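You operate a simulated robot arm through the tools that you are given. There is no shell and no other tool.

You run a simulated robot arm. Do the job below in one go: nothing can be reset, and whatever is moved stays where it is left.

JOB
Purge the tinting machine: one shot from each plunger into the cup.
Fine: take the cup on the bench top; stand it in the blue tray and shut the machine's tray. Set down upright: clear cup.

The check looks at the end state, three seconds after you hand in, the way a careful person would. Anything else that was tipped, shoved, dropped, spilled or broken makes it a failure.

ROBOT AND FRAMES
A 7-joint arm with a two-finger parallel gripper, fixed in place. Base frame: the origin is at the foot of the arm, x ahead of it, y to its left, z up; the work surface is at about z = 800. Lengths are in mm, angles in degrees, forces in N, time in s.
Its first joint turns from -132.0 to 132.0 degrees. Payload 3.91 kg.
The tool frame sits at the grasp point between the pads (the TCP): z along the fingers, y along the line on which they close. The tips reach 30 mm beyond it. The gripper opens to 110 mm. The fingers are 20 mm wide and 10 mm thick; the gripper's body (48 by 112 mm) begins 55 mm behind the TCP.
Orientation is that of the tool frame in the base frame, as a unit quaternion [w, x, y, z]. With the fingers straight down and closing along the base's y, the tool's x points along the base's -x, its y along +y and its z along -z.

CONTROLS
- The arm moves only by the tool jog_arm. Its argument "commands" is text: rows parted by semicolons, each of 7 numbers parted by spaces: the turn, a rotation vector about the tool's x, y, z in rad, then the shift along the tool's x, y, z in cm, then the opening, from 0 (shut) to 1 (fully open). In form: ax ay az dx dy dz hand; .... A call has 1 to 20 rows; each row is the pose to reach, as a shift and turn from the pose commanded when the call began, along the tool's axes at that moment. Rows are played at 5 a second. More than 50 mm and 8.6 degrees between two rows, or a gripper value outside its range, and nothing of the call is played. A pose out of reach is approached as far as the arm can. The call stops where the force on the tool passes 90 N (or 10 N more than at its start, if that is more) or the arm is blocked; 0.2 s more then pass. Each finger travels about 108 mm/s and halts on what it meets, pressing with about 35 N; the grip force reading is that of the motor and also rises with nothing between the fingers. The clock runs only during rows and for 0.2 s after the last one: add rows that repeat a pose to give the fingers time. The reply holds the time, the measured pose of the TCP, the force on the tool along the base axes, the opening and the grip force, in the units named above and with some noise, with the torque about the TCP (base axes, N m) and any sound that the robot's microphone picked up, and new pictures: "views" is both (left out), scene, wrist or none.
- Cameras (640 x 400 px; columns grow to the right, rows downward): "scene" is fixed at [29.9, 499.9, 1565.1]; the picture's right is [0.53, -0.85, 0.00], its down [-0.70, -0.44, -0.56] and it looks along [0.47, 0.30, -0.83] (base axes); focal length 238 px, centre (320, 200). "wrist" rides on the gripper at [72, 17, -103] in the tool frame; the picture's right is [-0.23, 0.97, 0.00], its down [-0.76, -0.18, -0.62] and it looks along [-0.61, -0.14, 0.78] (tool axes); focal length 222 px, centre (320, 200). There is no depth. A picture from a camera that has moved, and an enlarged one, comes with that camera's place and axes in the base frame and with its lens. The place of the scene camera against the robot may be out by one fixed shift of up to 25 mm in any direction.
- zoom(camera, box): a new picture of the part [left, top, right, bottom] of that camera's present view, enlarged. The clock stands still meanwhile.
- finish_job(): hands the job in; it is judged then, once.

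Nothing tells you positions but the pictures and the camera data. Unless the task says otherwise, let go and move clear before handing in.

The tools are called after ">>>" by a JSON object that holds its "api" and its "payload". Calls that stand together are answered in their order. jog_arm: Moves the arm, as the interface text tells. Its arguments: {"type":"object","properties":{"commands":{"type":"string"},"views":{"type":"string","enum":["both","scene","wrist","none"]}},"required":["commands"]} The other tools are called the same way: zoom (camera, box) takes an enlarged picture of a part of a camera's view; finish_job () hands the job in.

At the start:

```text
time: 0.0
tcp_pos: [325.8, 633.3, 1308.9]
ee_rot: [0.0, 0.0, 1.0, 0.001]
force: [0.6, -0.4, -0.5]
moment: [0.04, 0.02, 0.0]
grip_width: 110.1
grasp_force: 0.1
```

scene: 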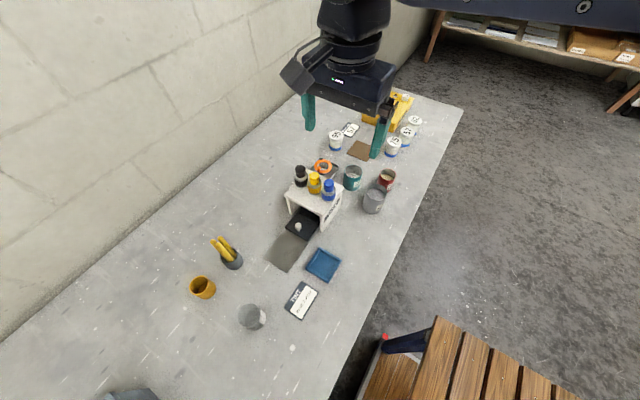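
wrist: 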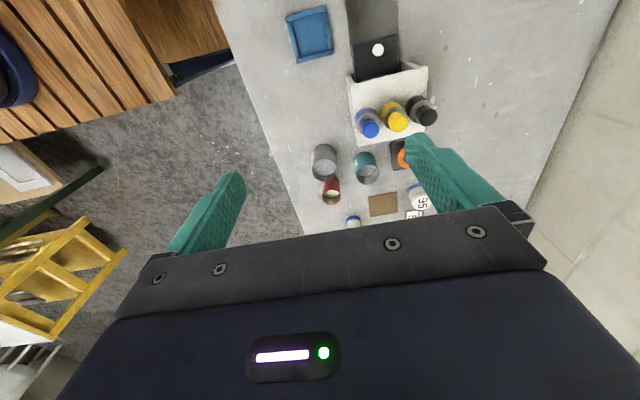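

I see a bench with a small white tinting machine that has three plungers (black, yellow, blue) and an open black tray with a knob. There is also a blue tray and several cups. I'll zoom in before moving.

>>> {"api": "zoom", "payload": {"camera": "scene", "box": [260, 140, 400, 228]}}

>>> {"api": "zoom", "payload": {"camera": "scene", "box": [180, 210, 350, 340]}}

>>> {"api": "zoom", "payload": {"camera": "scene", "box": [300, 80, 440, 170]}}

>>> {"api": "zoom", "payload": {"camera": "wrist", "box": [270, 0, 470, 230]}}

```text
4.55 times, centred on (330, 184) of scene
camera zoom: at [29.9, 499.9, 1565.1], right [0.53, -0.85, 0.0], down [-0.7, -0.44, -0.56], along [0.47, 0.3, -0.83], focal length 1081 px, centre (274, 273)
```

zoom: 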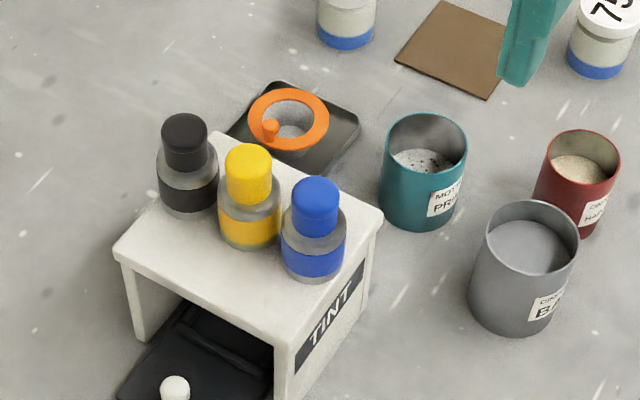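

```text
3.08 times, centred on (265, 275) of scene
camera zoom: at [29.9, 499.9, 1565.1], right [0.53, -0.85, 0.0], down [-0.7, -0.44, -0.56], along [0.47, 0.3, -0.83], focal length 732 px, centre (489, -31)
```

zoom: 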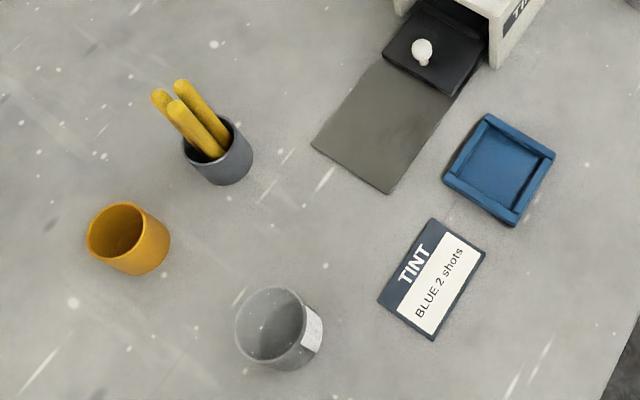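

```text
4.44 times, centred on (370, 125) of scene
camera zoom: at [29.9, 499.9, 1565.1], right [0.53, -0.85, 0.0], down [-0.7, -0.44, -0.56], along [0.47, 0.3, -0.83], focal length 1057 px, centre (98, 533)
```

zoom: 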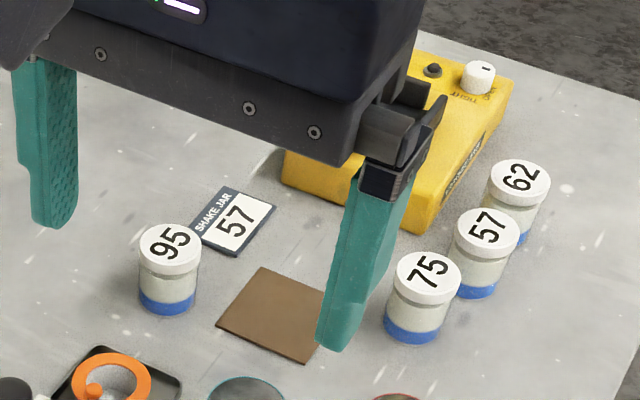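

```text
1.74 times, centred on (370, 115) of wrist
camera zoom: at [253.9, 649.2, 1411.4], right [0.23, 0.97, 0.0], down [0.76, -0.18, 0.62], along [0.61, -0.14, -0.78], focal length 386 px, centre (233, 348)
```

zoom: 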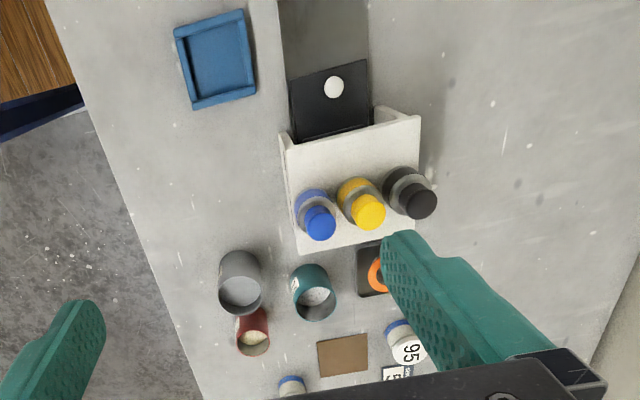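

The clear cup with a white label stands on the bench at about (20, 715), the blue tray is at about (250, 632), and the machine is at about (430, 776) with its tray pulled toward −x. The "BLUE 2 shots" card isn't part of this job. I'll move the wrist camera closer for a better look.

>>> {"api": "jog_arm", "payload": {"commands": "0 0 0 1.5 1.9 3.2 1; 0 0 0 3 3.9 6.4 1; 0 0 0 4.6 5.8 9.5 1; 0 0 0 6.1 7.8 12.7 1; 0 0 0 7.6 9.7 15.9 1; 0 0 0 7.6 9.7 15.9 1"}}

>>> {"api": "zoom", "payload": {"camera": "wrist", "box": [160, 0, 480, 200]}}

>>> {"api": "zoom", "payload": {"camera": "scene", "box": [220, 290, 290, 340]}}

```text
time: 1.4
tcp_pos: [249.4, 730.6, 1150.1]
ee_rot: [0.0, 0.0, 1.0, 0.001]
force: [0.3, -0.1, 0.4]
moment: [0.02, -0.01, 0.04]
grip_width: 110.0
grasp_force: 0.0
camera wrist: at [178.0, 746.2, 1253.4], right [0.23, 0.97, 0.0], down [0.76, -0.18, 0.62], along [0.61, -0.14, -0.78], focal length 222 px, centre (320, 200)
```

scene: 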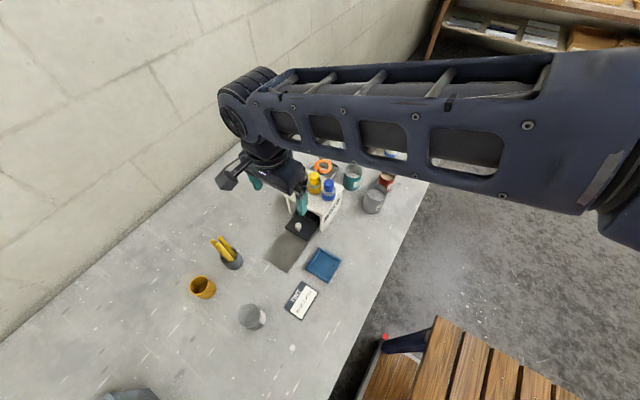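
wrist: 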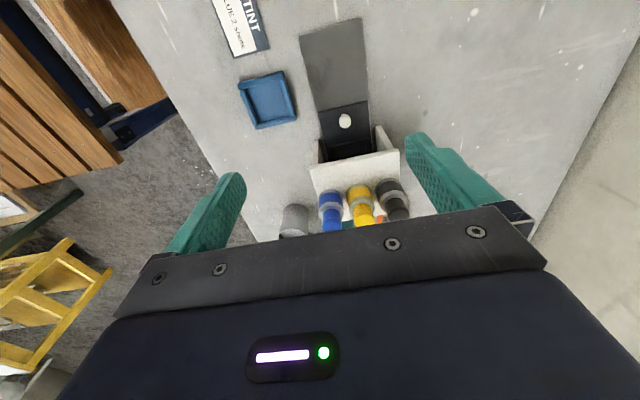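

```text
2.00 times, centred on (320, 100) of wrist
camera zoom: at [178.0, 746.2, 1253.4], right [0.23, 0.97, 0.0], down [0.76, -0.18, 0.62], along [0.61, -0.14, -0.78], focal length 444 px, centre (320, 400)
```

zoom: 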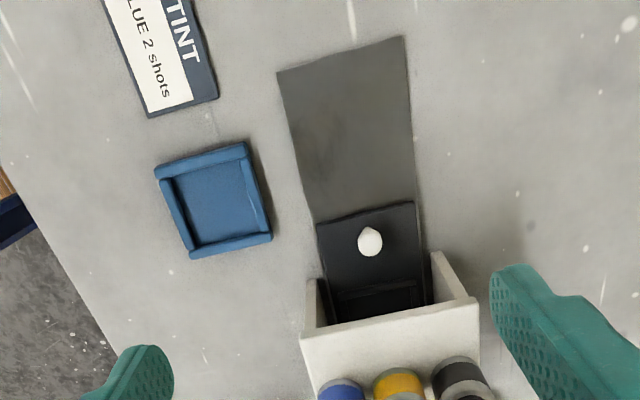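

```text
8.00 times, centred on (255, 315) of scene
camera zoom: at [29.9, 499.9, 1565.1], right [0.53, -0.85, 0.0], down [-0.7, -0.44, -0.56], along [0.47, 0.3, -0.83], focal length 1903 px, centre (840, -720)
```

zoom: 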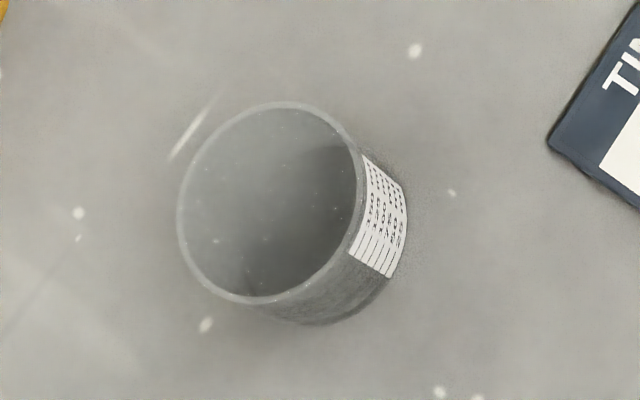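

The tray axis runs along base x, centred on y ≈ 760. The tray's front edge is at x ≈ 309 and its knob at (331, 759). The blue tray's centre is about (271, 623). Next I'll look at the clear cup from the wrist camera.

>>> {"api": "jog_arm", "payload": {"commands": "0 0 0 4.3 -0.1 0.5 1; 0 0 0 8.6 -0.3 1 1; 0 0 0 12.9 -0.5 1.5 1; 0 0 0 17.2 -0.7 2 1; 0 0 0 21.5 -0.8 2.5 1; 0 0 0 25.8 -0.9 3 1; 0 0 0 30.1 -1.1 3.5 1; 0 0 0 34.4 -1.2 4 1; 0 0 0 38.7 -1.4 4.5 1; 0 0 0 43 -1.5 5 1; 0 0 0 43 -1.5 5 1; 0 0 0 43 -1.5 5 1"}}

>>> {"api": "zoom", "payload": {"camera": "wrist", "box": [160, 0, 480, 200]}}

>>> {"api": "zoom", "payload": {"camera": "scene", "box": [250, 140, 410, 240]}}

```text
time: 4.0
tcp_pos: [-180.1, 714.6, 1100.4]
ee_rot: [0.0, 0.0, 1.0, 0.0]
force: [-0.5, -0.7, -0.1]
moment: [0.01, -0.01, -0.02]
grip_width: 110.0
grasp_force: 0.0
camera wrist: at [-251.9, 731.0, 1202.0], right [0.23, 0.97, 0.0], down [0.76, -0.18, 0.62], along [0.61, -0.14, -0.78], focal length 222 px, centre (320, 200)
```

scene: 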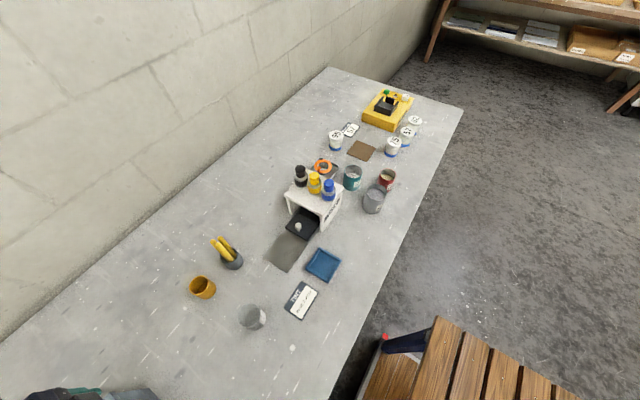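
wrist: 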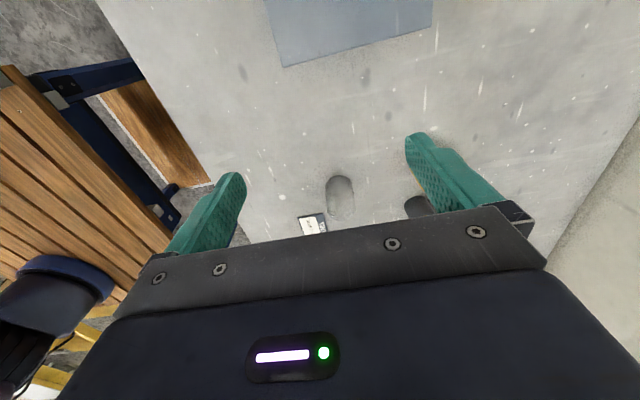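

```text
2.00 times, centred on (320, 100) of wrist
camera zoom: at [-251.9, 731.0, 1202.0], right [0.23, 0.97, 0.0], down [0.76, -0.18, 0.62], along [0.61, -0.14, -0.78], focal length 444 px, centre (320, 400)
```

zoom: 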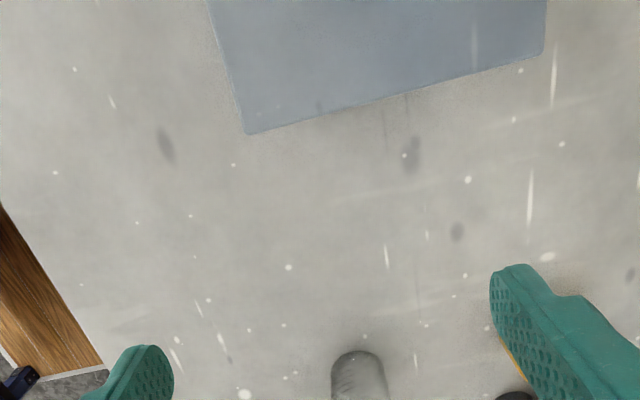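

```text
4.00 times, centred on (330, 190) of scene
camera zoom: at [29.9, 499.9, 1565.1], right [0.53, -0.85, 0.0], down [-0.7, -0.44, -0.56], along [0.47, 0.3, -0.83], focal length 952 px, centre (280, 240)
```

zoom: 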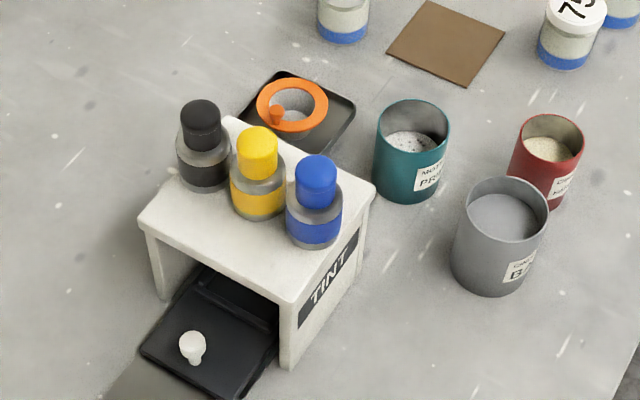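

The clear cup is at about (−15, 716). I'll shift the camera so the cup is well inside the view.

>>> {"api": "jog_arm", "payload": {"commands": "0 0 0 -4 0 1 1; 0 0 0 -8 0 2 1; 0 0 0 -12 0 3 1; 0 0 0 -14 0 4 1; 0 0 0 -14 0 4 1"}}

>>> {"api": "zoom", "payload": {"camera": "wrist", "box": [240, 20, 400, 120]}}

```text
time: 5.2
tcp_pos: [-39.8, 714.6, 1060.6]
ee_rot: [0.0, 0.0, 1.0, 0.001]
force: [-0.3, 0.6, -0.3]
moment: [0.01, -0.02, -0.01]
grip_width: 110.0
grasp_force: 0.0
camera wrist: at [-111.6, 732.0, 1162.6], right [0.23, 0.97, 0.0], down [0.76, -0.18, 0.62], along [0.61, -0.14, -0.78], focal length 222 px, centre (320, 200)
```

scene: 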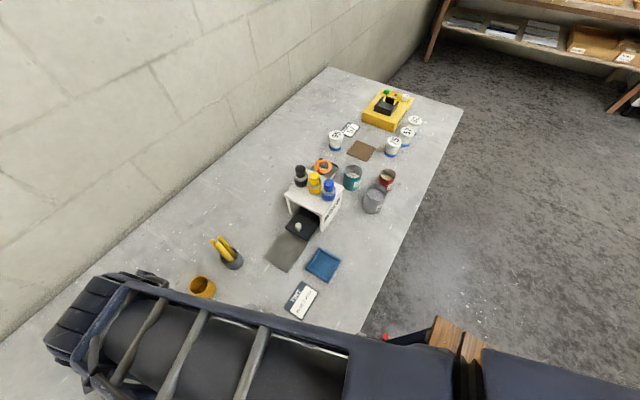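
wrist: 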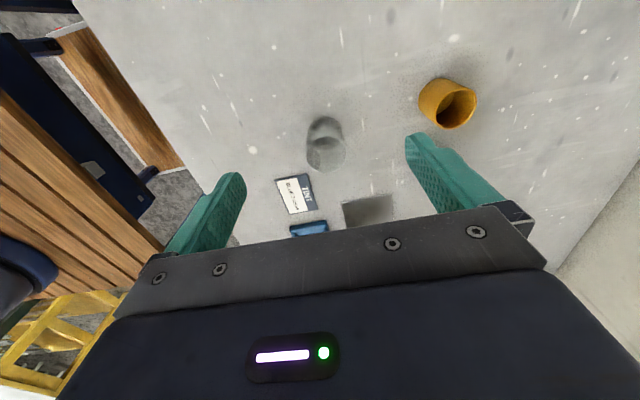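

```text
4.00 times, centred on (320, 70) of wrist
camera zoom: at [-111.6, 732.0, 1162.6], right [0.23, 0.97, 0.0], down [0.76, -0.18, 0.62], along [0.61, -0.14, -0.78], focal length 888 px, centre (320, 720)
```

zoom: 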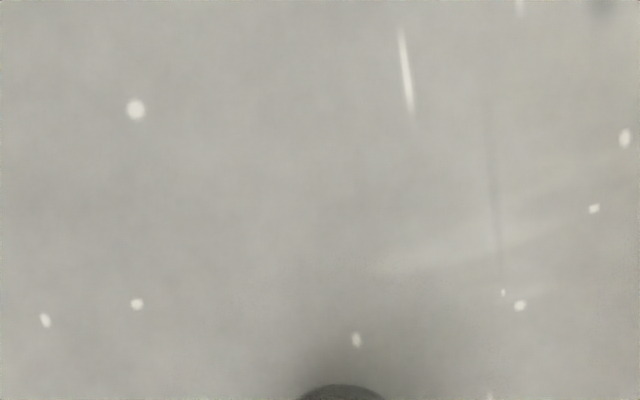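

>>> {"api": "zoom", "payload": {"camera": "wrist", "box": [270, 110, 382, 180]}}

```text
5.71 times, centred on (326, 145) of wrist
camera zoom: at [-111.6, 732.0, 1162.6], right [0.23, 0.97, 0.0], down [0.76, -0.18, 0.62], along [0.61, -0.14, -0.78], focal length 1269 px, centre (286, 514)
```

zoom: 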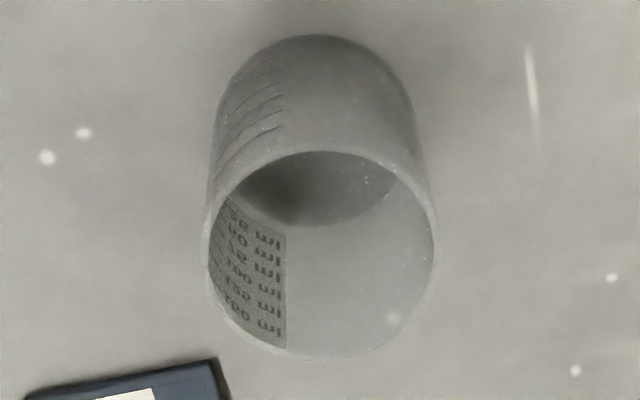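

The clear cup is about 56 mm in diameter and 83 mm tall, centred near (31, 708). Now I'll tilt the wrist to look into the machine from the front and measure heights.

>>> {"api": "jog_arm", "payload": {"commands": "0 -0.06 0 -3.6 0.4 1.7 1; 0 -0.13 0 -7.1 0.8 3.4 1; 0 -0.19 0 -10.7 1.2 5.1 1; 0 -0.26 0 -14.3 1.6 6.9 1; 0 -0.32 0 -17.9 2 8.6 1; 0 -0.39 0 -21.4 2.4 10.3 1; 0 -0.45 0 -25 2.8 12 1; 0 -0.45 0 -25 2.8 12 1; 0 -0.45 0 -25 2.8 12 1"}}

>>> {"api": "zoom", "payload": {"camera": "wrist", "box": [220, 20, 460, 220]}}

```text
time: 7.2
tcp_pos: [210.4, 743.9, 940.6]
ee_rot: [0.224, 0.001, 0.975, 0.0]
force: [0.0, 0.1, 0.7]
moment: [0.0, -0.01, -0.01]
grip_width: 110.0
grasp_force: 0.1
camera wrist: at [101.1, 760.4, 1000.8], right [0.2, 0.97, 0.1], down [0.41, -0.18, 0.89], along [0.89, -0.14, -0.44], focal length 222 px, centre (320, 200)
```

scene: 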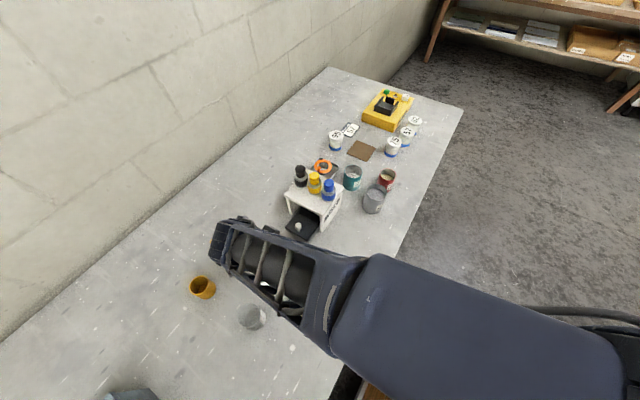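
wrist: 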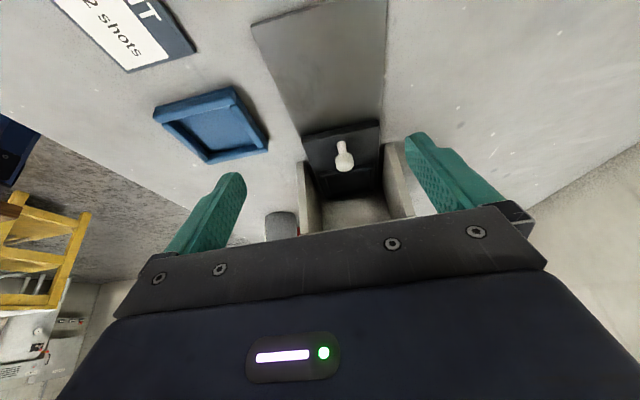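

```text
2.00 times, centred on (340, 120) of wrist
camera zoom: at [101.1, 760.4, 1000.8], right [0.2, 0.97, 0.1], down [0.41, -0.18, 0.89], along [0.89, -0.14, -0.44], focal length 444 px, centre (280, 360)
```

zoom: 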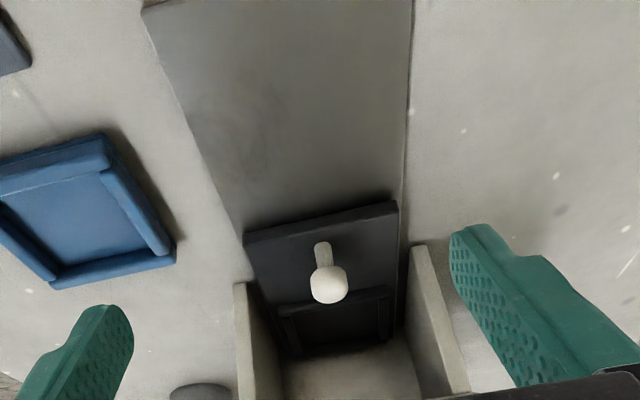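

The knob sits on a stem at about (330, 759), with its head at z ≈ 843. The tray is in, with its cup recess under the machine at x ≈ 396–475. The machine front is at x ≈ 368 and its top at z ≈ 920. I'll position above the knob with a slight tilt that keeps the gripper body clear of the machine.

>>> {"api": "jog_arm", "payload": {"commands": "0 0.05 0 -2.6 0.4 1.5 0.5; 0 0.1 0 -5.2 0.8 3.1 0.5; 0 0.15 0 -7.7 1.1 4.6 0.5; 0 0.2 0 -10.3 1.5 6.2 0.5; 0 0.2 0 -10.3 1.5 6.2 0.5; 0 0.2 0 -10.3 1.5 6.2 0.5"}}

>>> {"api": "zoom", "payload": {"camera": "wrist", "box": [220, 20, 460, 220]}}

>>> {"api": "zoom", "payload": {"camera": "scene", "box": [250, 140, 410, 240]}}

```text
time: 8.6
tcp_pos: [328.4, 757.5, 929.4]
ee_rot: [0.125, 0.0, 0.992, 0.0]
force: [0.7, -0.6, 0.4]
moment: [0.03, 0.0, 0.03]
grip_width: 55.1
grasp_force: 0.1
camera wrist: at [233.9, 775.0, 1010.4], right [0.22, 0.97, 0.06], down [0.58, -0.18, 0.79], along [0.78, -0.14, -0.61], focal length 222 px, centre (320, 200)
```

scene: 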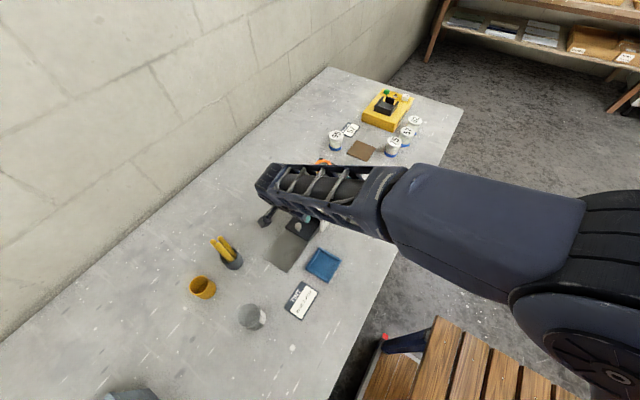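
wrist: 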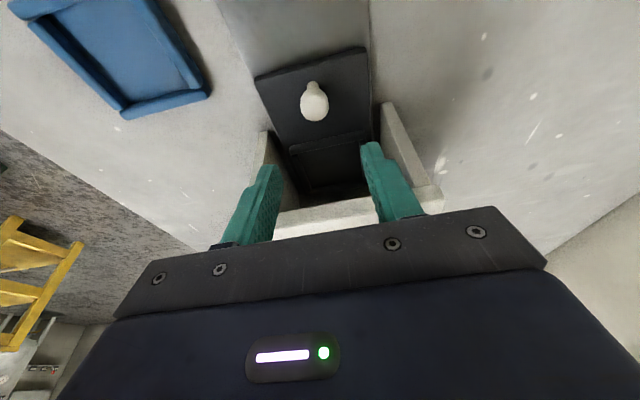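

```text
2.00 times, centred on (340, 120) of wrist
camera zoom: at [233.9, 775.0, 1010.4], right [0.22, 0.97, 0.06], down [0.58, -0.18, 0.79], along [0.78, -0.14, -0.61], focal length 444 px, centre (280, 360)
```

zoom: 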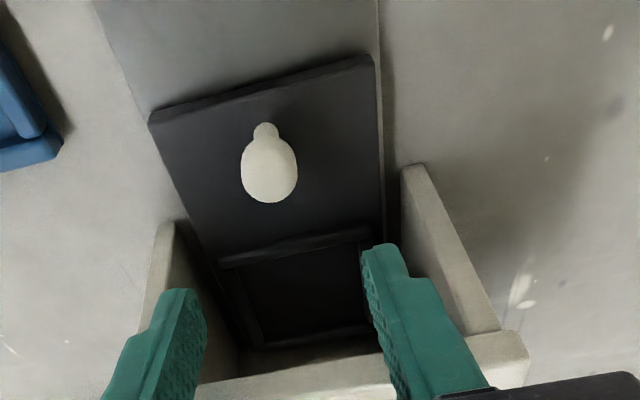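

```text
4.00 times, centred on (330, 190) of scene
camera zoom: at [29.9, 499.9, 1565.1], right [0.53, -0.85, 0.0], down [-0.7, -0.44, -0.56], along [0.47, 0.3, -0.83], focal length 952 px, centre (280, 240)
```

zoom: 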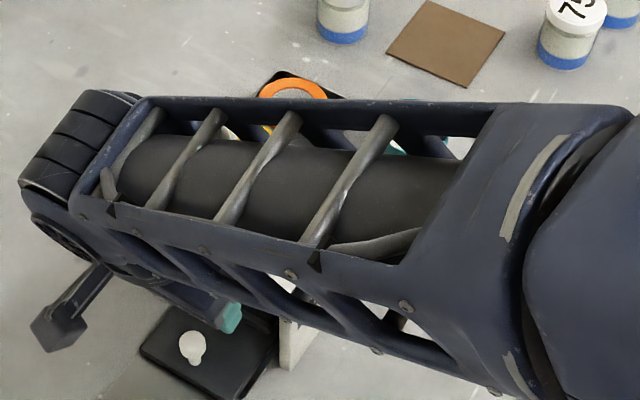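

Alignment looks good: the knob measures at about (327, 760). I'll descend around it and close.

>>> {"api": "jog_arm", "payload": {"commands": "0 0 0 0.7 0.2 2.5 0.5; 0 0 0 1.4 0.25 5 0.5; 0 0 0 1.8 0.25 6.2 0.5; 0 0 0 2.2 0.25 7.4 0.5; 0 0 0 2.2 0.25 7.4 0.5"}}

>>> {"api": "zoom", "payload": {"camera": "wrist", "box": [200, 60, 440, 220]}}

```text
time: 9.8
tcp_pos: [326.9, 762.2, 851.0]
ee_rot: [0.124, 0.0, 0.992, 0.0]
force: [-0.2, -1.1, 0.6]
moment: [0.02, -0.02, 0.01]
grip_width: 55.0
grasp_force: 0.1
camera wrist: at [231.5, 777.6, 933.2], right [0.22, 0.97, 0.06], down [0.58, -0.18, 0.79], along [0.78, -0.14, -0.61], focal length 222 px, centre (320, 200)
```

scene: 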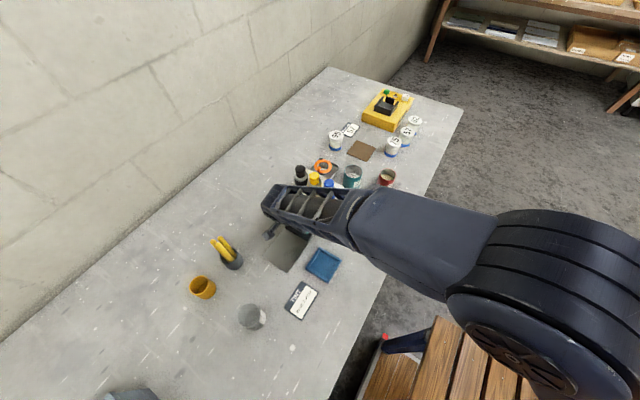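
wrist: 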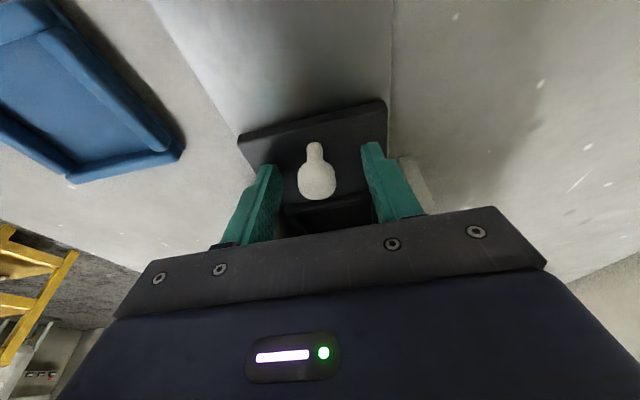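

```text
2.50 times, centred on (320, 140) of wrist
camera zoom: at [231.5, 777.6, 933.2], right [0.22, 0.97, 0.06], down [0.58, -0.18, 0.79], along [0.78, -0.14, -0.61], focal length 555 px, centre (320, 350)
```

zoom: 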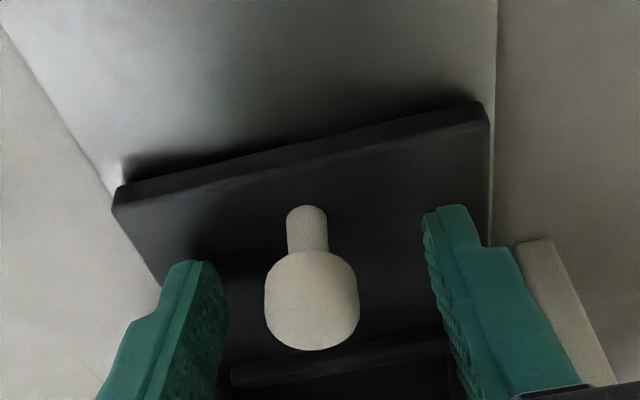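

The fingers straddle the knob. I'll close the grip on it.

>>> {"api": "jog_arm", "payload": {"commands": "0 0 0 0 -0.15 0 0.5; 0 0 0 0 -0.15 0 0.3; 0 0 0 0 -0.15 0 0.1; 0 0 0 0 -0.15 0 0; 0 0 0 0 -0.15 0 0"}}

```text
time: 11.0
tcp_pos: [327.4, 759.1, 852.0]
ee_rot: [0.125, 0.0, 0.992, 0.001]
force: [0.9, 6.8, -0.7]
moment: [0.06, 0.05, 0.01]
grip_width: 21.1
grasp_force: 45.0
camera wrist: at [231.2, 776.3, 933.5], right [0.22, 0.97, 0.06], down [0.58, -0.18, 0.79], along [0.78, -0.14, -0.61], focal length 222 px, centre (320, 200)
```

scene: 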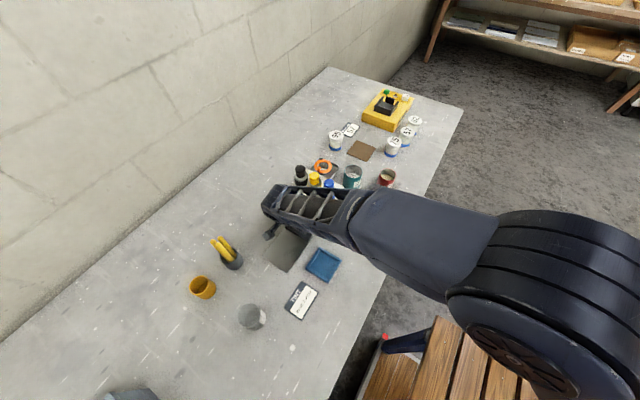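
wrist: 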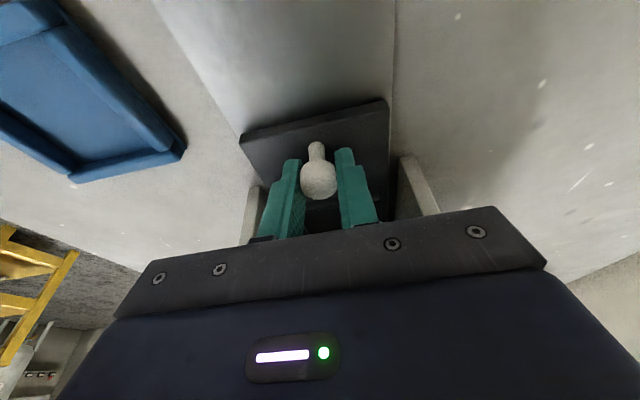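

The knob is gripped. I'll pull the tray straight out along −x, gently.

>>> {"api": "jog_arm", "payload": {"commands": "0 0 0 0.97 0.05 -0.25 0; 0 0 0 1.94 0.1 -0.49 0; 0 0 0 2.91 0.1 -0.74 0; 0 0 0 3.88 0.1 -0.99 0; 0 0 0 4.85 0.1 -1.24 0; 0 0 0 5.81 0.1 -1.48 0"}}

```text
time: 12.4
tcp_pos: [266.2, 759.9, 852.0]
ee_rot: [0.125, 0.0, 0.992, 0.0]
force: [-1.0, -14.3, 9.9]
moment: [-0.13, -0.05, 0.06]
grip_width: 20.9
grasp_force: 44.9
camera wrist: at [171.1, 776.3, 933.5], right [0.22, 0.97, 0.06], down [0.58, -0.18, 0.79], along [0.78, -0.14, -0.61], focal length 222 px, centre (320, 200)
```

scene: 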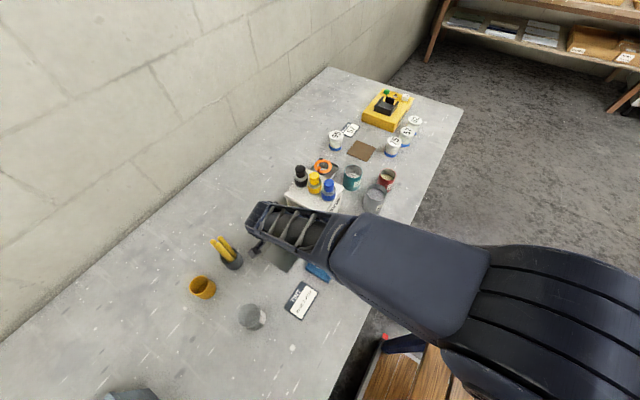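
wrist: 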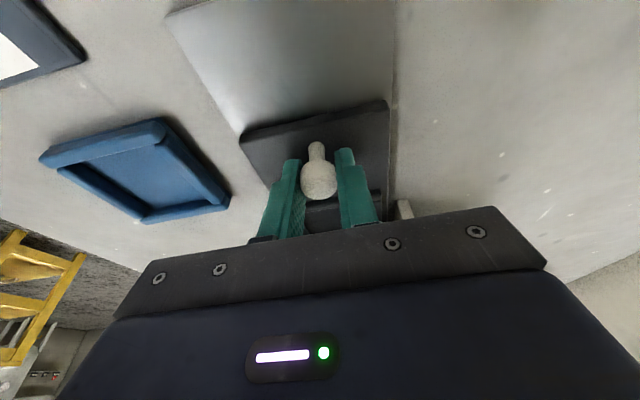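

The tray is sliding with the arm. I'll continue to the end of its travel.

>>> {"api": "jog_arm", "payload": {"commands": "0 0 0 0.97 -0.05 -0.25 0; 0 0 0 1.94 -0.05 -0.49 0; 0 0 0 2.91 -0.05 -0.74 0; 0 0 0 3.88 -0.05 -0.99 0; 0 0 0 4.65 -0.05 -1.19 0; 0 0 0 5.23 -0.05 -1.33 0; 0 0 0 5.62 -0.05 -1.43 0; 0 0 0 5.81 -0.05 -1.48 0"}}

```text
time: 14.2
tcp_pos: [206.4, 759.8, 852.8]
ee_rot: [0.124, 0.001, 0.992, 0.002]
force: [1.0, -8.6, 1.3]
moment: [-0.11, 0.08, -0.04]
grip_width: 21.4
grasp_force: 45.1
camera wrist: at [111.4, 776.5, 933.5], right [0.22, 0.97, 0.06], down [0.58, -0.18, 0.79], along [0.78, -0.14, -0.61], focal length 222 px, centre (320, 200)
```

scene: 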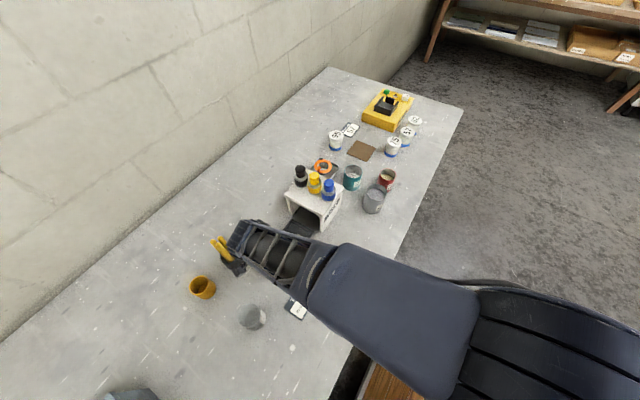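
wrist: 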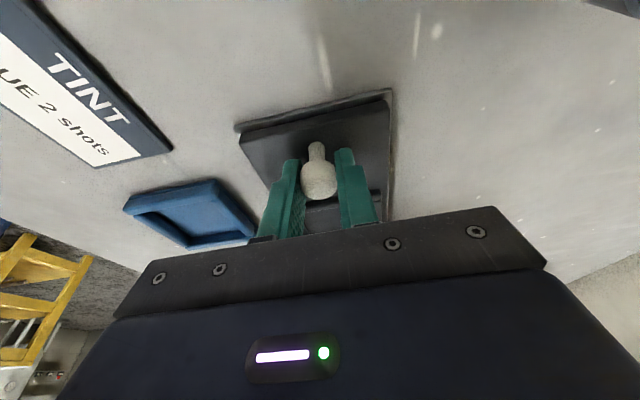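

The tray is pulled out about 121 mm, with its front almost at the mat's edge. I'll release, rise, and look at the recess.

>>> {"api": "jog_arm", "payload": {"commands": "0 0 0 0 0 0 0.3; 0 0 0 0 0 0 0.5; 0 0 0 0 0 0 0.5; 0 0 0 -0.5 0 -1.94 0.5; 0 0 0 -1.24 0 -4.85 0.5; 0 0 0 -2.0 0 -7.75 0.5; 0 0.06 0 -2.7 0 -10.6 0.6; 0 0.12 0 -3.5 0 -13.5 0.8; 0 0.18 0 -3.2 0 -16.5 1; 0 0.25 0 -1.6 0 -20 1; 0 0.25 0 -1.6 0 -20 1; 0 0.25 0 -1.6 0 -20 1"}}

>>> {"api": "zoom", "payload": {"camera": "wrist", "box": [200, 0, 440, 200]}}

```text
time: 16.8
tcp_pos: [172.1, 760.2, 1050.2]
ee_rot: [0.001, 0.0, 1.0, 0.0]
force: [-0.5, 0.0, -0.4]
moment: [-0.01, 0.01, 0.0]
grip_width: 110.1
grasp_force: 0.0
camera wrist: at [100.3, 775.5, 1152.4], right [0.23, 0.97, 0.0], down [0.76, -0.18, 0.62], along [0.61, -0.14, -0.78], focal length 222 px, centre (320, 200)
```

scene: 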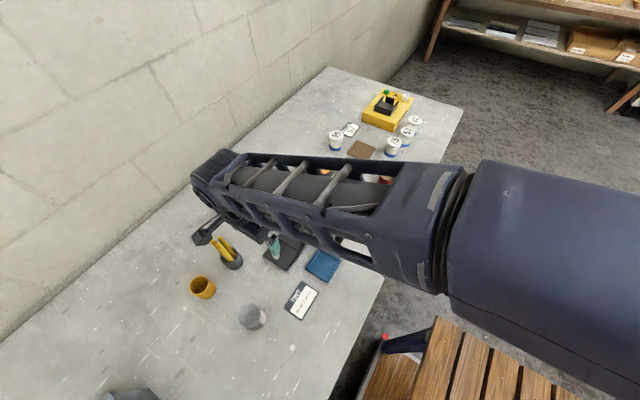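
wrist: 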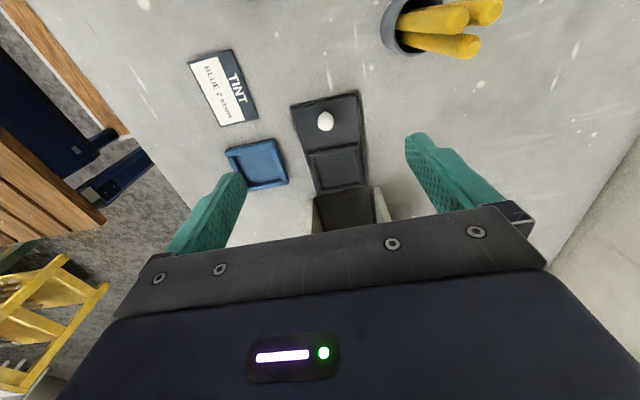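

```text
2.00 times, centred on (320, 100) of wrist
camera zoom: at [100.3, 775.5, 1152.4], right [0.23, 0.97, 0.0], down [0.76, -0.18, 0.62], along [0.61, -0.14, -0.78], focal length 444 px, centre (320, 400)
```

zoom: 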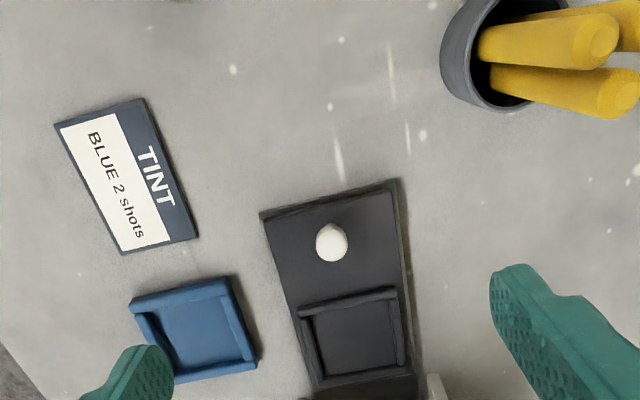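

The tray is fully out. The recess centre is at about (307, 760) with an inner size of about 67–74 mm, so the 56 mm cup fits. Next I'll go above the clear cup.

>>> {"api": "jog_arm", "payload": {"commands": "0 0 0 3 -1.1 1.5 1; 0 0 0 6.5 -2.4 3.5 1; 0 0 0 10 -3.7 6 1; 0 0 0 13 -4.8 8.2 1; 0 0 0 14.1 -5.2 9 1; 0 0 0 14.1 -5.2 9 1; 0 0 0 14.1 -5.2 9 1"}}

>>> {"api": "zoom", "payload": {"camera": "wrist", "box": [240, 60, 400, 200]}}

```text
time: 18.4
tcp_pos: [31.1, 708.7, 959.8]
ee_rot: [0.0, 0.0, 1.0, 0.001]
force: [1.6, -0.6, 0.0]
moment: [0.01, -0.01, 0.01]
grip_width: 110.1
grasp_force: 0.0
camera wrist: at [-41.1, 724.0, 1061.7], right [0.23, 0.97, 0.0], down [0.76, -0.18, 0.62], along [0.61, -0.14, -0.78], focal length 222 px, centre (320, 200)
```

scene: 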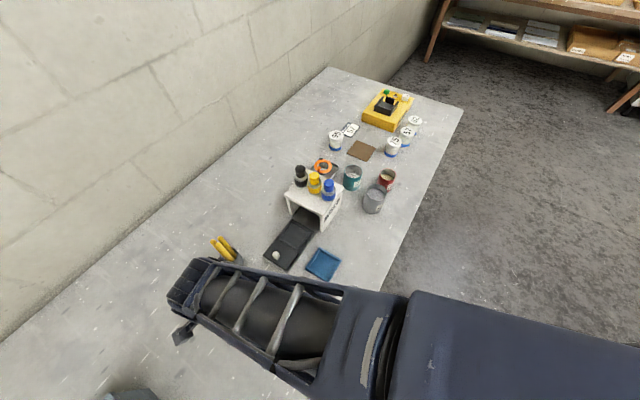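
wrist: 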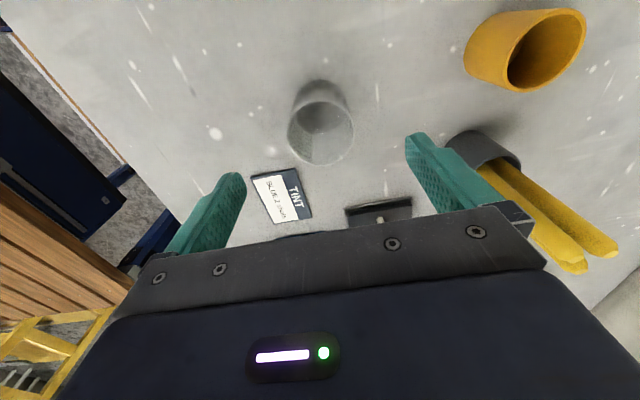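

```text
2.86 times, centred on (320, 130) of wrist
camera zoom: at [-41.1, 724.0, 1061.7], right [0.23, 0.97, 0.0], down [0.76, -0.18, 0.62], along [0.61, -0.14, -0.78], focal length 635 px, centre (320, 400)
```

zoom: 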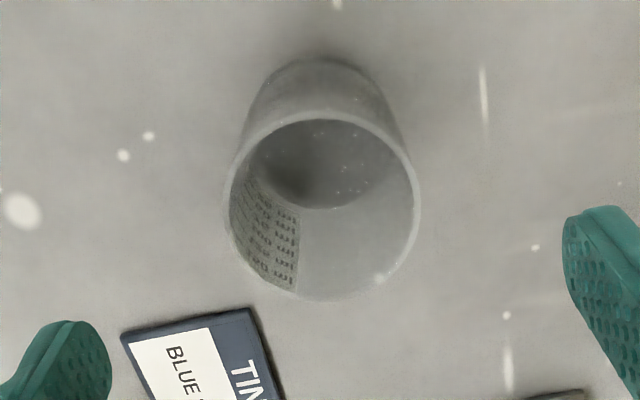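

The cup is centred under the gripper at about (32, 707). I'll descend and grip it around the body.

>>> {"api": "jog_arm", "payload": {"commands": "0 0 0 0 -0.1 3.5 1; 0 0 0 0 -0.1 6.5 1; 0 0 0 0 -0.1 9 1; 0 0 0 0 -0.1 11 1; 0 0 0 0 -0.1 11.5 1; 0 0 0 0 -0.1 11.5 1; 0 0 0 0 -0.1 11.5 0.8; 0 0 0 0 -0.1 11.5 0.65; 0 0 0 0 -0.1 11.5 0.58"}}

>>> {"api": "zoom", "payload": {"camera": "wrist", "box": [200, 60, 440, 220]}}

```text
time: 20.4
tcp_pos: [31.5, 707.8, 844.3]
ee_rot: [0.001, 0.0, 1.0, 0.002]
force: [0.5, 1.1, 0.0]
moment: [-0.02, 0.02, 0.01]
grip_width: 63.7
grasp_force: 0.0
camera wrist: at [-40.2, 723.7, 946.6], right [0.23, 0.97, 0.0], down [0.76, -0.18, 0.62], along [0.61, -0.14, -0.78], focal length 222 px, centre (320, 200)
```

scene: 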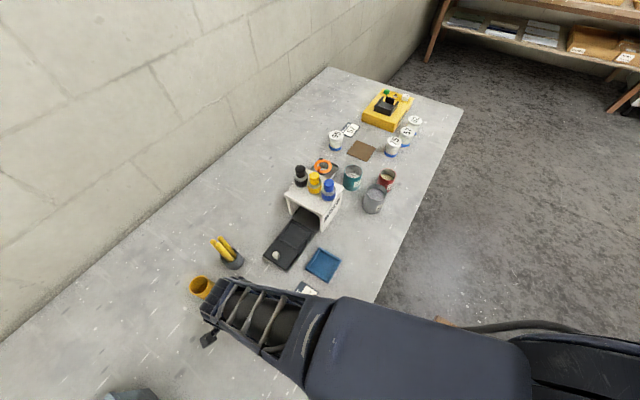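
wrist: 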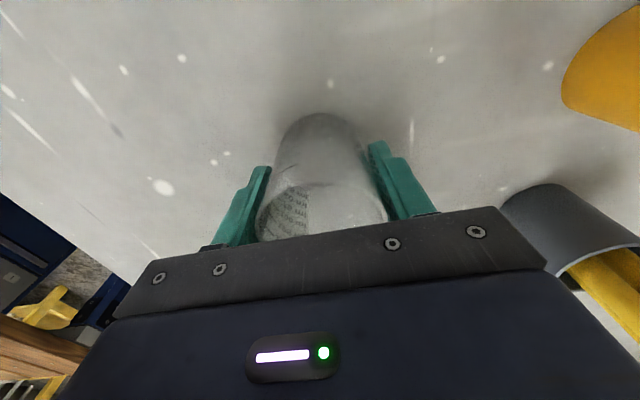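

```text
2.50 times, centred on (320, 140) of wrist
camera zoom: at [-40.2, 723.7, 946.6], right [0.23, 0.97, 0.0], down [0.76, -0.18, 0.62], along [0.61, -0.14, -0.78], focal length 555 px, centre (320, 350)
```

zoom: 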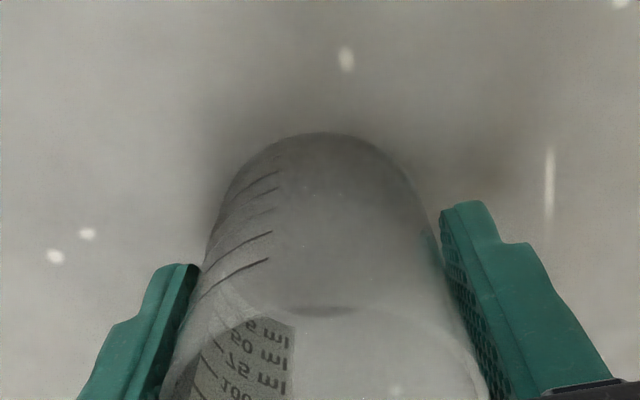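

>>> {"api": "jog_arm", "payload": {"commands": "0 0 0 0 0 0 0.54; 0 0 0 0 0 0 0.5; 0 0 0 0 0 0 0.45; 0 0 0 0 0 0 0.4; 0 0 0 0 0 0 0.4", "views": "wrist"}}

```text
time: 21.6
tcp_pos: [31.7, 707.6, 843.9]
ee_rot: [0.0, 0.0, 1.0, 0.001]
force: [1.0, -0.6, 0.1]
moment: [-0.03, -0.04, 0.02]
grip_width: 58.7
grasp_force: 34.8
camera wrist: at [-40.3, 723.7, 946.7], right [0.23, 0.97, 0.0], down [0.76, -0.18, 0.62], along [0.61, -0.14, -0.78], focal length 222 px, centre (320, 200)
```

wrist: 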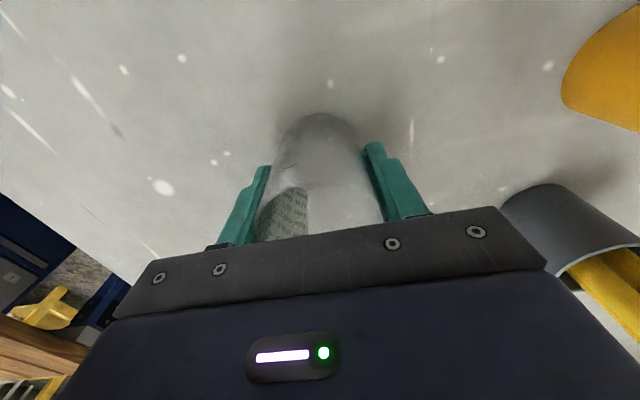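

The cup is gripped at 58.7 mm. I'll lift it and carry it above the recess.

>>> {"api": "jog_arm", "payload": {"commands": "0 0 0 0 0 -2 0.4; 0 0 0 0 0 -5 0.4; 0 0 0 0 0 -8.6 0.4; 0 0 0 -3 0.6 -8.6 0.4; 0 0 0 -6.5 1.2 -8.6 0.4; 0 0 0 -10.5 2 -8.6 0.4; 0 0 0 -14.5 2.7 -8.6 0.4; 0 0 0 -18.5 3.5 -8.6 0.4; 0 0 0 -22.5 4.2 -8.6 0.4; 0 0 0 -25.5 4.8 -8.6 0.4; 0 0 0 -27.5 5.2 -8.6 0.4; 0 0 0 -27.5 5.2 -8.6 0.4; 0 0 0 -27.5 5.2 -8.6 0.4"}}

>>> {"api": "zoom", "payload": {"camera": "wrist", "box": [200, 60, 440, 220]}}

```text
time: 24.4
tcp_pos: [306.7, 758.7, 930.2]
ee_rot: [0.0, 0.0, 1.0, 0.001]
force: [0.2, 0.3, -1.1]
moment: [-0.01, -0.02, 0.0]
grip_width: 58.7
grasp_force: 35.0
camera wrist: at [234.8, 775.5, 1032.6], right [0.23, 0.97, 0.0], down [0.76, -0.18, 0.62], along [0.61, -0.14, -0.78], focal length 222 px, centre (320, 200)
```

scene: 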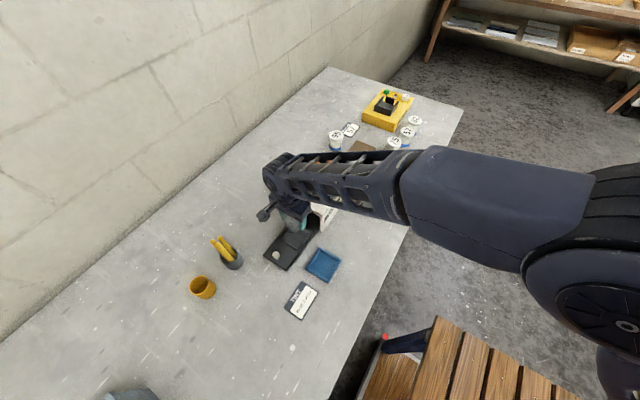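
wrist: 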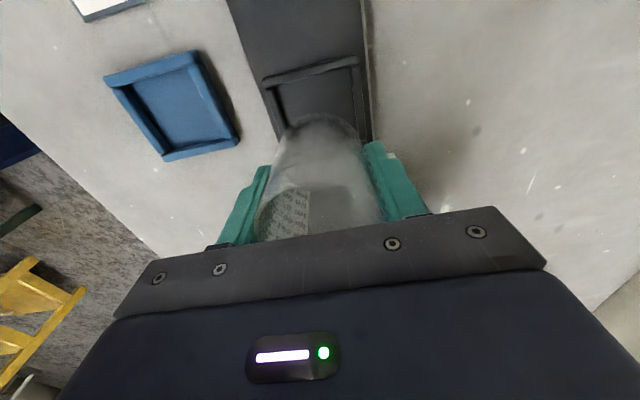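

```text
2.50 times, centred on (320, 140) of wrist
camera zoom: at [234.8, 775.5, 1032.6], right [0.23, 0.97, 0.0], down [0.76, -0.18, 0.62], along [0.61, -0.14, -0.78], focal length 555 px, centre (320, 350)
```

zoom: 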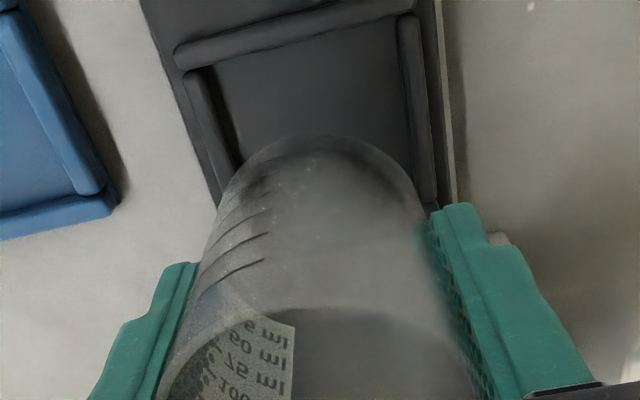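

The recess is centred near (306, 760.5). I'll lower the cup close to the floor in stages.

>>> {"api": "jog_arm", "payload": {"commands": "0 0 0 0.05 0.15 2 0.4; 0 0 0 0.05 0.15 4.5 0.4; 0 0 0 0.05 0.15 6 0.4; 0 0 0 0.05 0.15 6.8 0.4; 0 0 0 0.05 0.15 6.8 0.4"}}

>>> {"api": "zoom", "payload": {"camera": "wrist", "box": [200, 60, 440, 220]}}

```text
time: 25.6
tcp_pos: [305.9, 761.5, 862.5]
ee_rot: [0.0, 0.0, 1.0, 0.001]
force: [0.1, 0.6, 8.0]
moment: [0.01, -0.22, 0.02]
grip_width: 58.9
grasp_force: 34.9
camera wrist: at [233.7, 776.9, 964.3], right [0.23, 0.97, 0.0], down [0.76, -0.18, 0.62], along [0.61, -0.14, -0.78], focal length 222 px, centre (320, 200)
```

scene: 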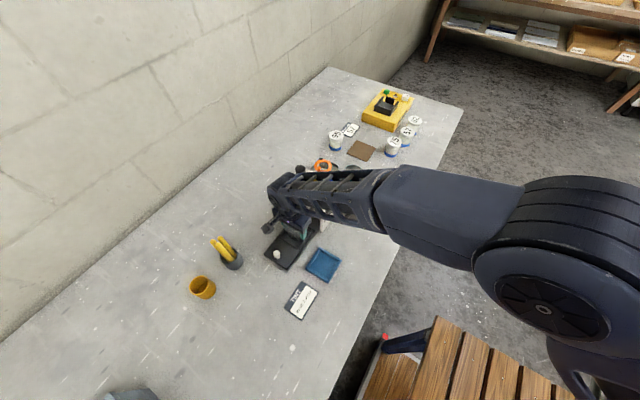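
wrist: 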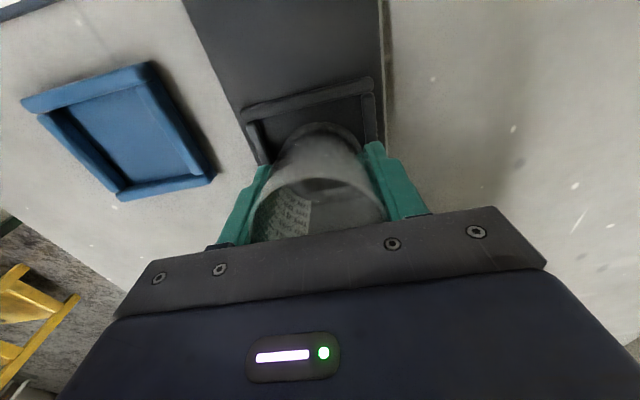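

```text
2.50 times, centred on (320, 140) of wrist
camera zoom: at [233.7, 776.9, 964.3], right [0.23, 0.97, 0.0], down [0.76, -0.18, 0.62], along [0.61, -0.14, -0.78], focal length 555 px, centre (320, 350)
```

zoom: 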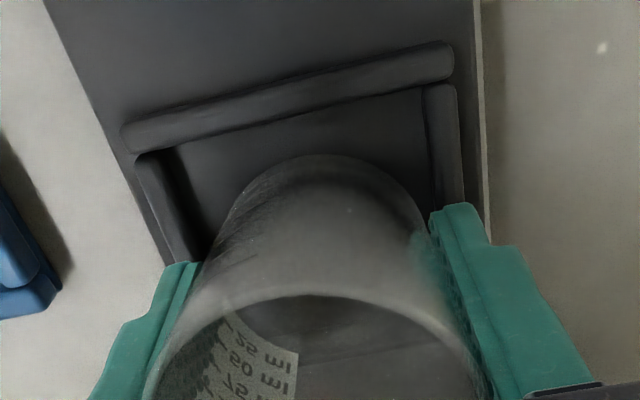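

I feel contact: 8 N upward, acting about 27 mm ahead of the TCP. The cup's far edge is touching the far rail. I'll lift a little, shift back a few millimetres, and recheck.

>>> {"api": "jog_arm", "payload": {"commands": "0 0 0 0 0 -1 0.4; 0 0 0 0 -0.05 -2 0.4; 0 0 0 0.5 -0.1 -2 0.4; 0 0 0 0.5 -0.1 -2 0.4"}}

>>> {"api": "zoom", "payload": {"camera": "wrist", "box": [220, 80, 420, 220]}}

>>> {"api": "zoom", "payload": {"camera": "scene", "box": [250, 180, 350, 280]}}

```text
time: 26.6
tcp_pos: [301.2, 759.6, 881.6]
ee_rot: [0.0, 0.0, 1.0, 0.0]
force: [0.3, -0.1, 0.3]
moment: [0.01, -0.03, 0.03]
grip_width: 58.5
grasp_force: 35.0
camera wrist: at [229.0, 775.6, 985.0], right [0.23, 0.97, 0.0], down [0.76, -0.18, 0.62], along [0.61, -0.14, -0.78], focal length 222 px, centre (320, 200)
```

scene: 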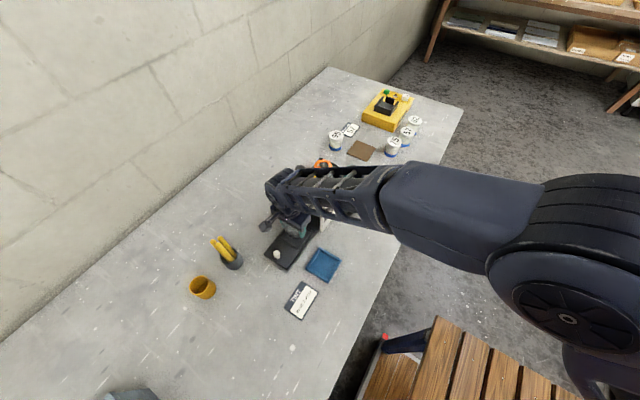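
wrist: 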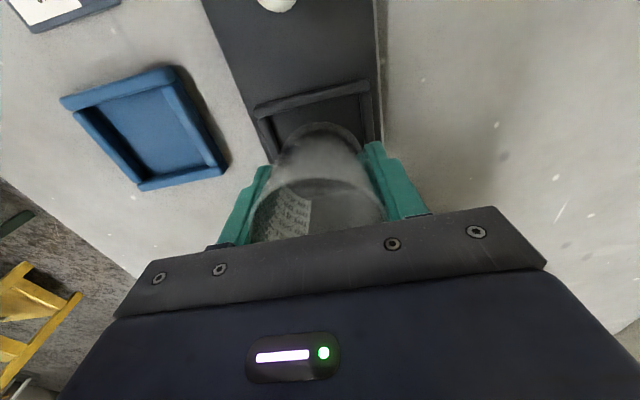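

```text
2.86 times, centred on (320, 150) of wrist
camera zoom: at [229.0, 775.6, 985.0], right [0.23, 0.97, 0.0], down [0.76, -0.18, 0.62], along [0.61, -0.14, -0.78], focal length 635 px, centre (320, 343)
```

zoom: 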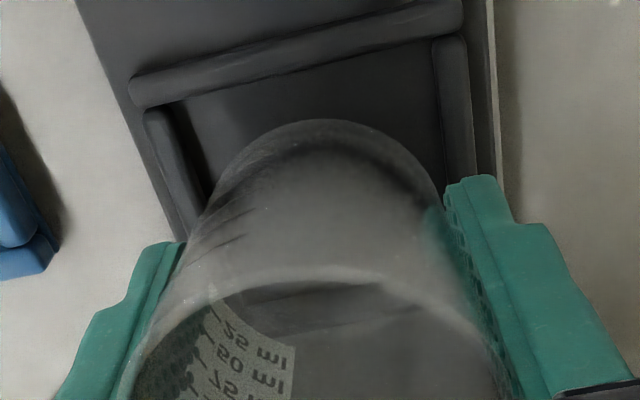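

```text
4.00 times, centred on (300, 230) of scene
camera zoom: at [29.9, 499.9, 1565.1], right [0.53, -0.85, 0.0], down [-0.7, -0.44, -0.56], along [0.47, 0.3, -0.83], focal length 952 px, centre (400, 80)
```

zoom: 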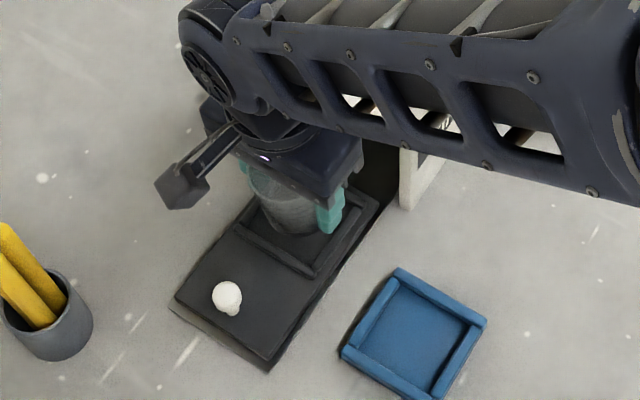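

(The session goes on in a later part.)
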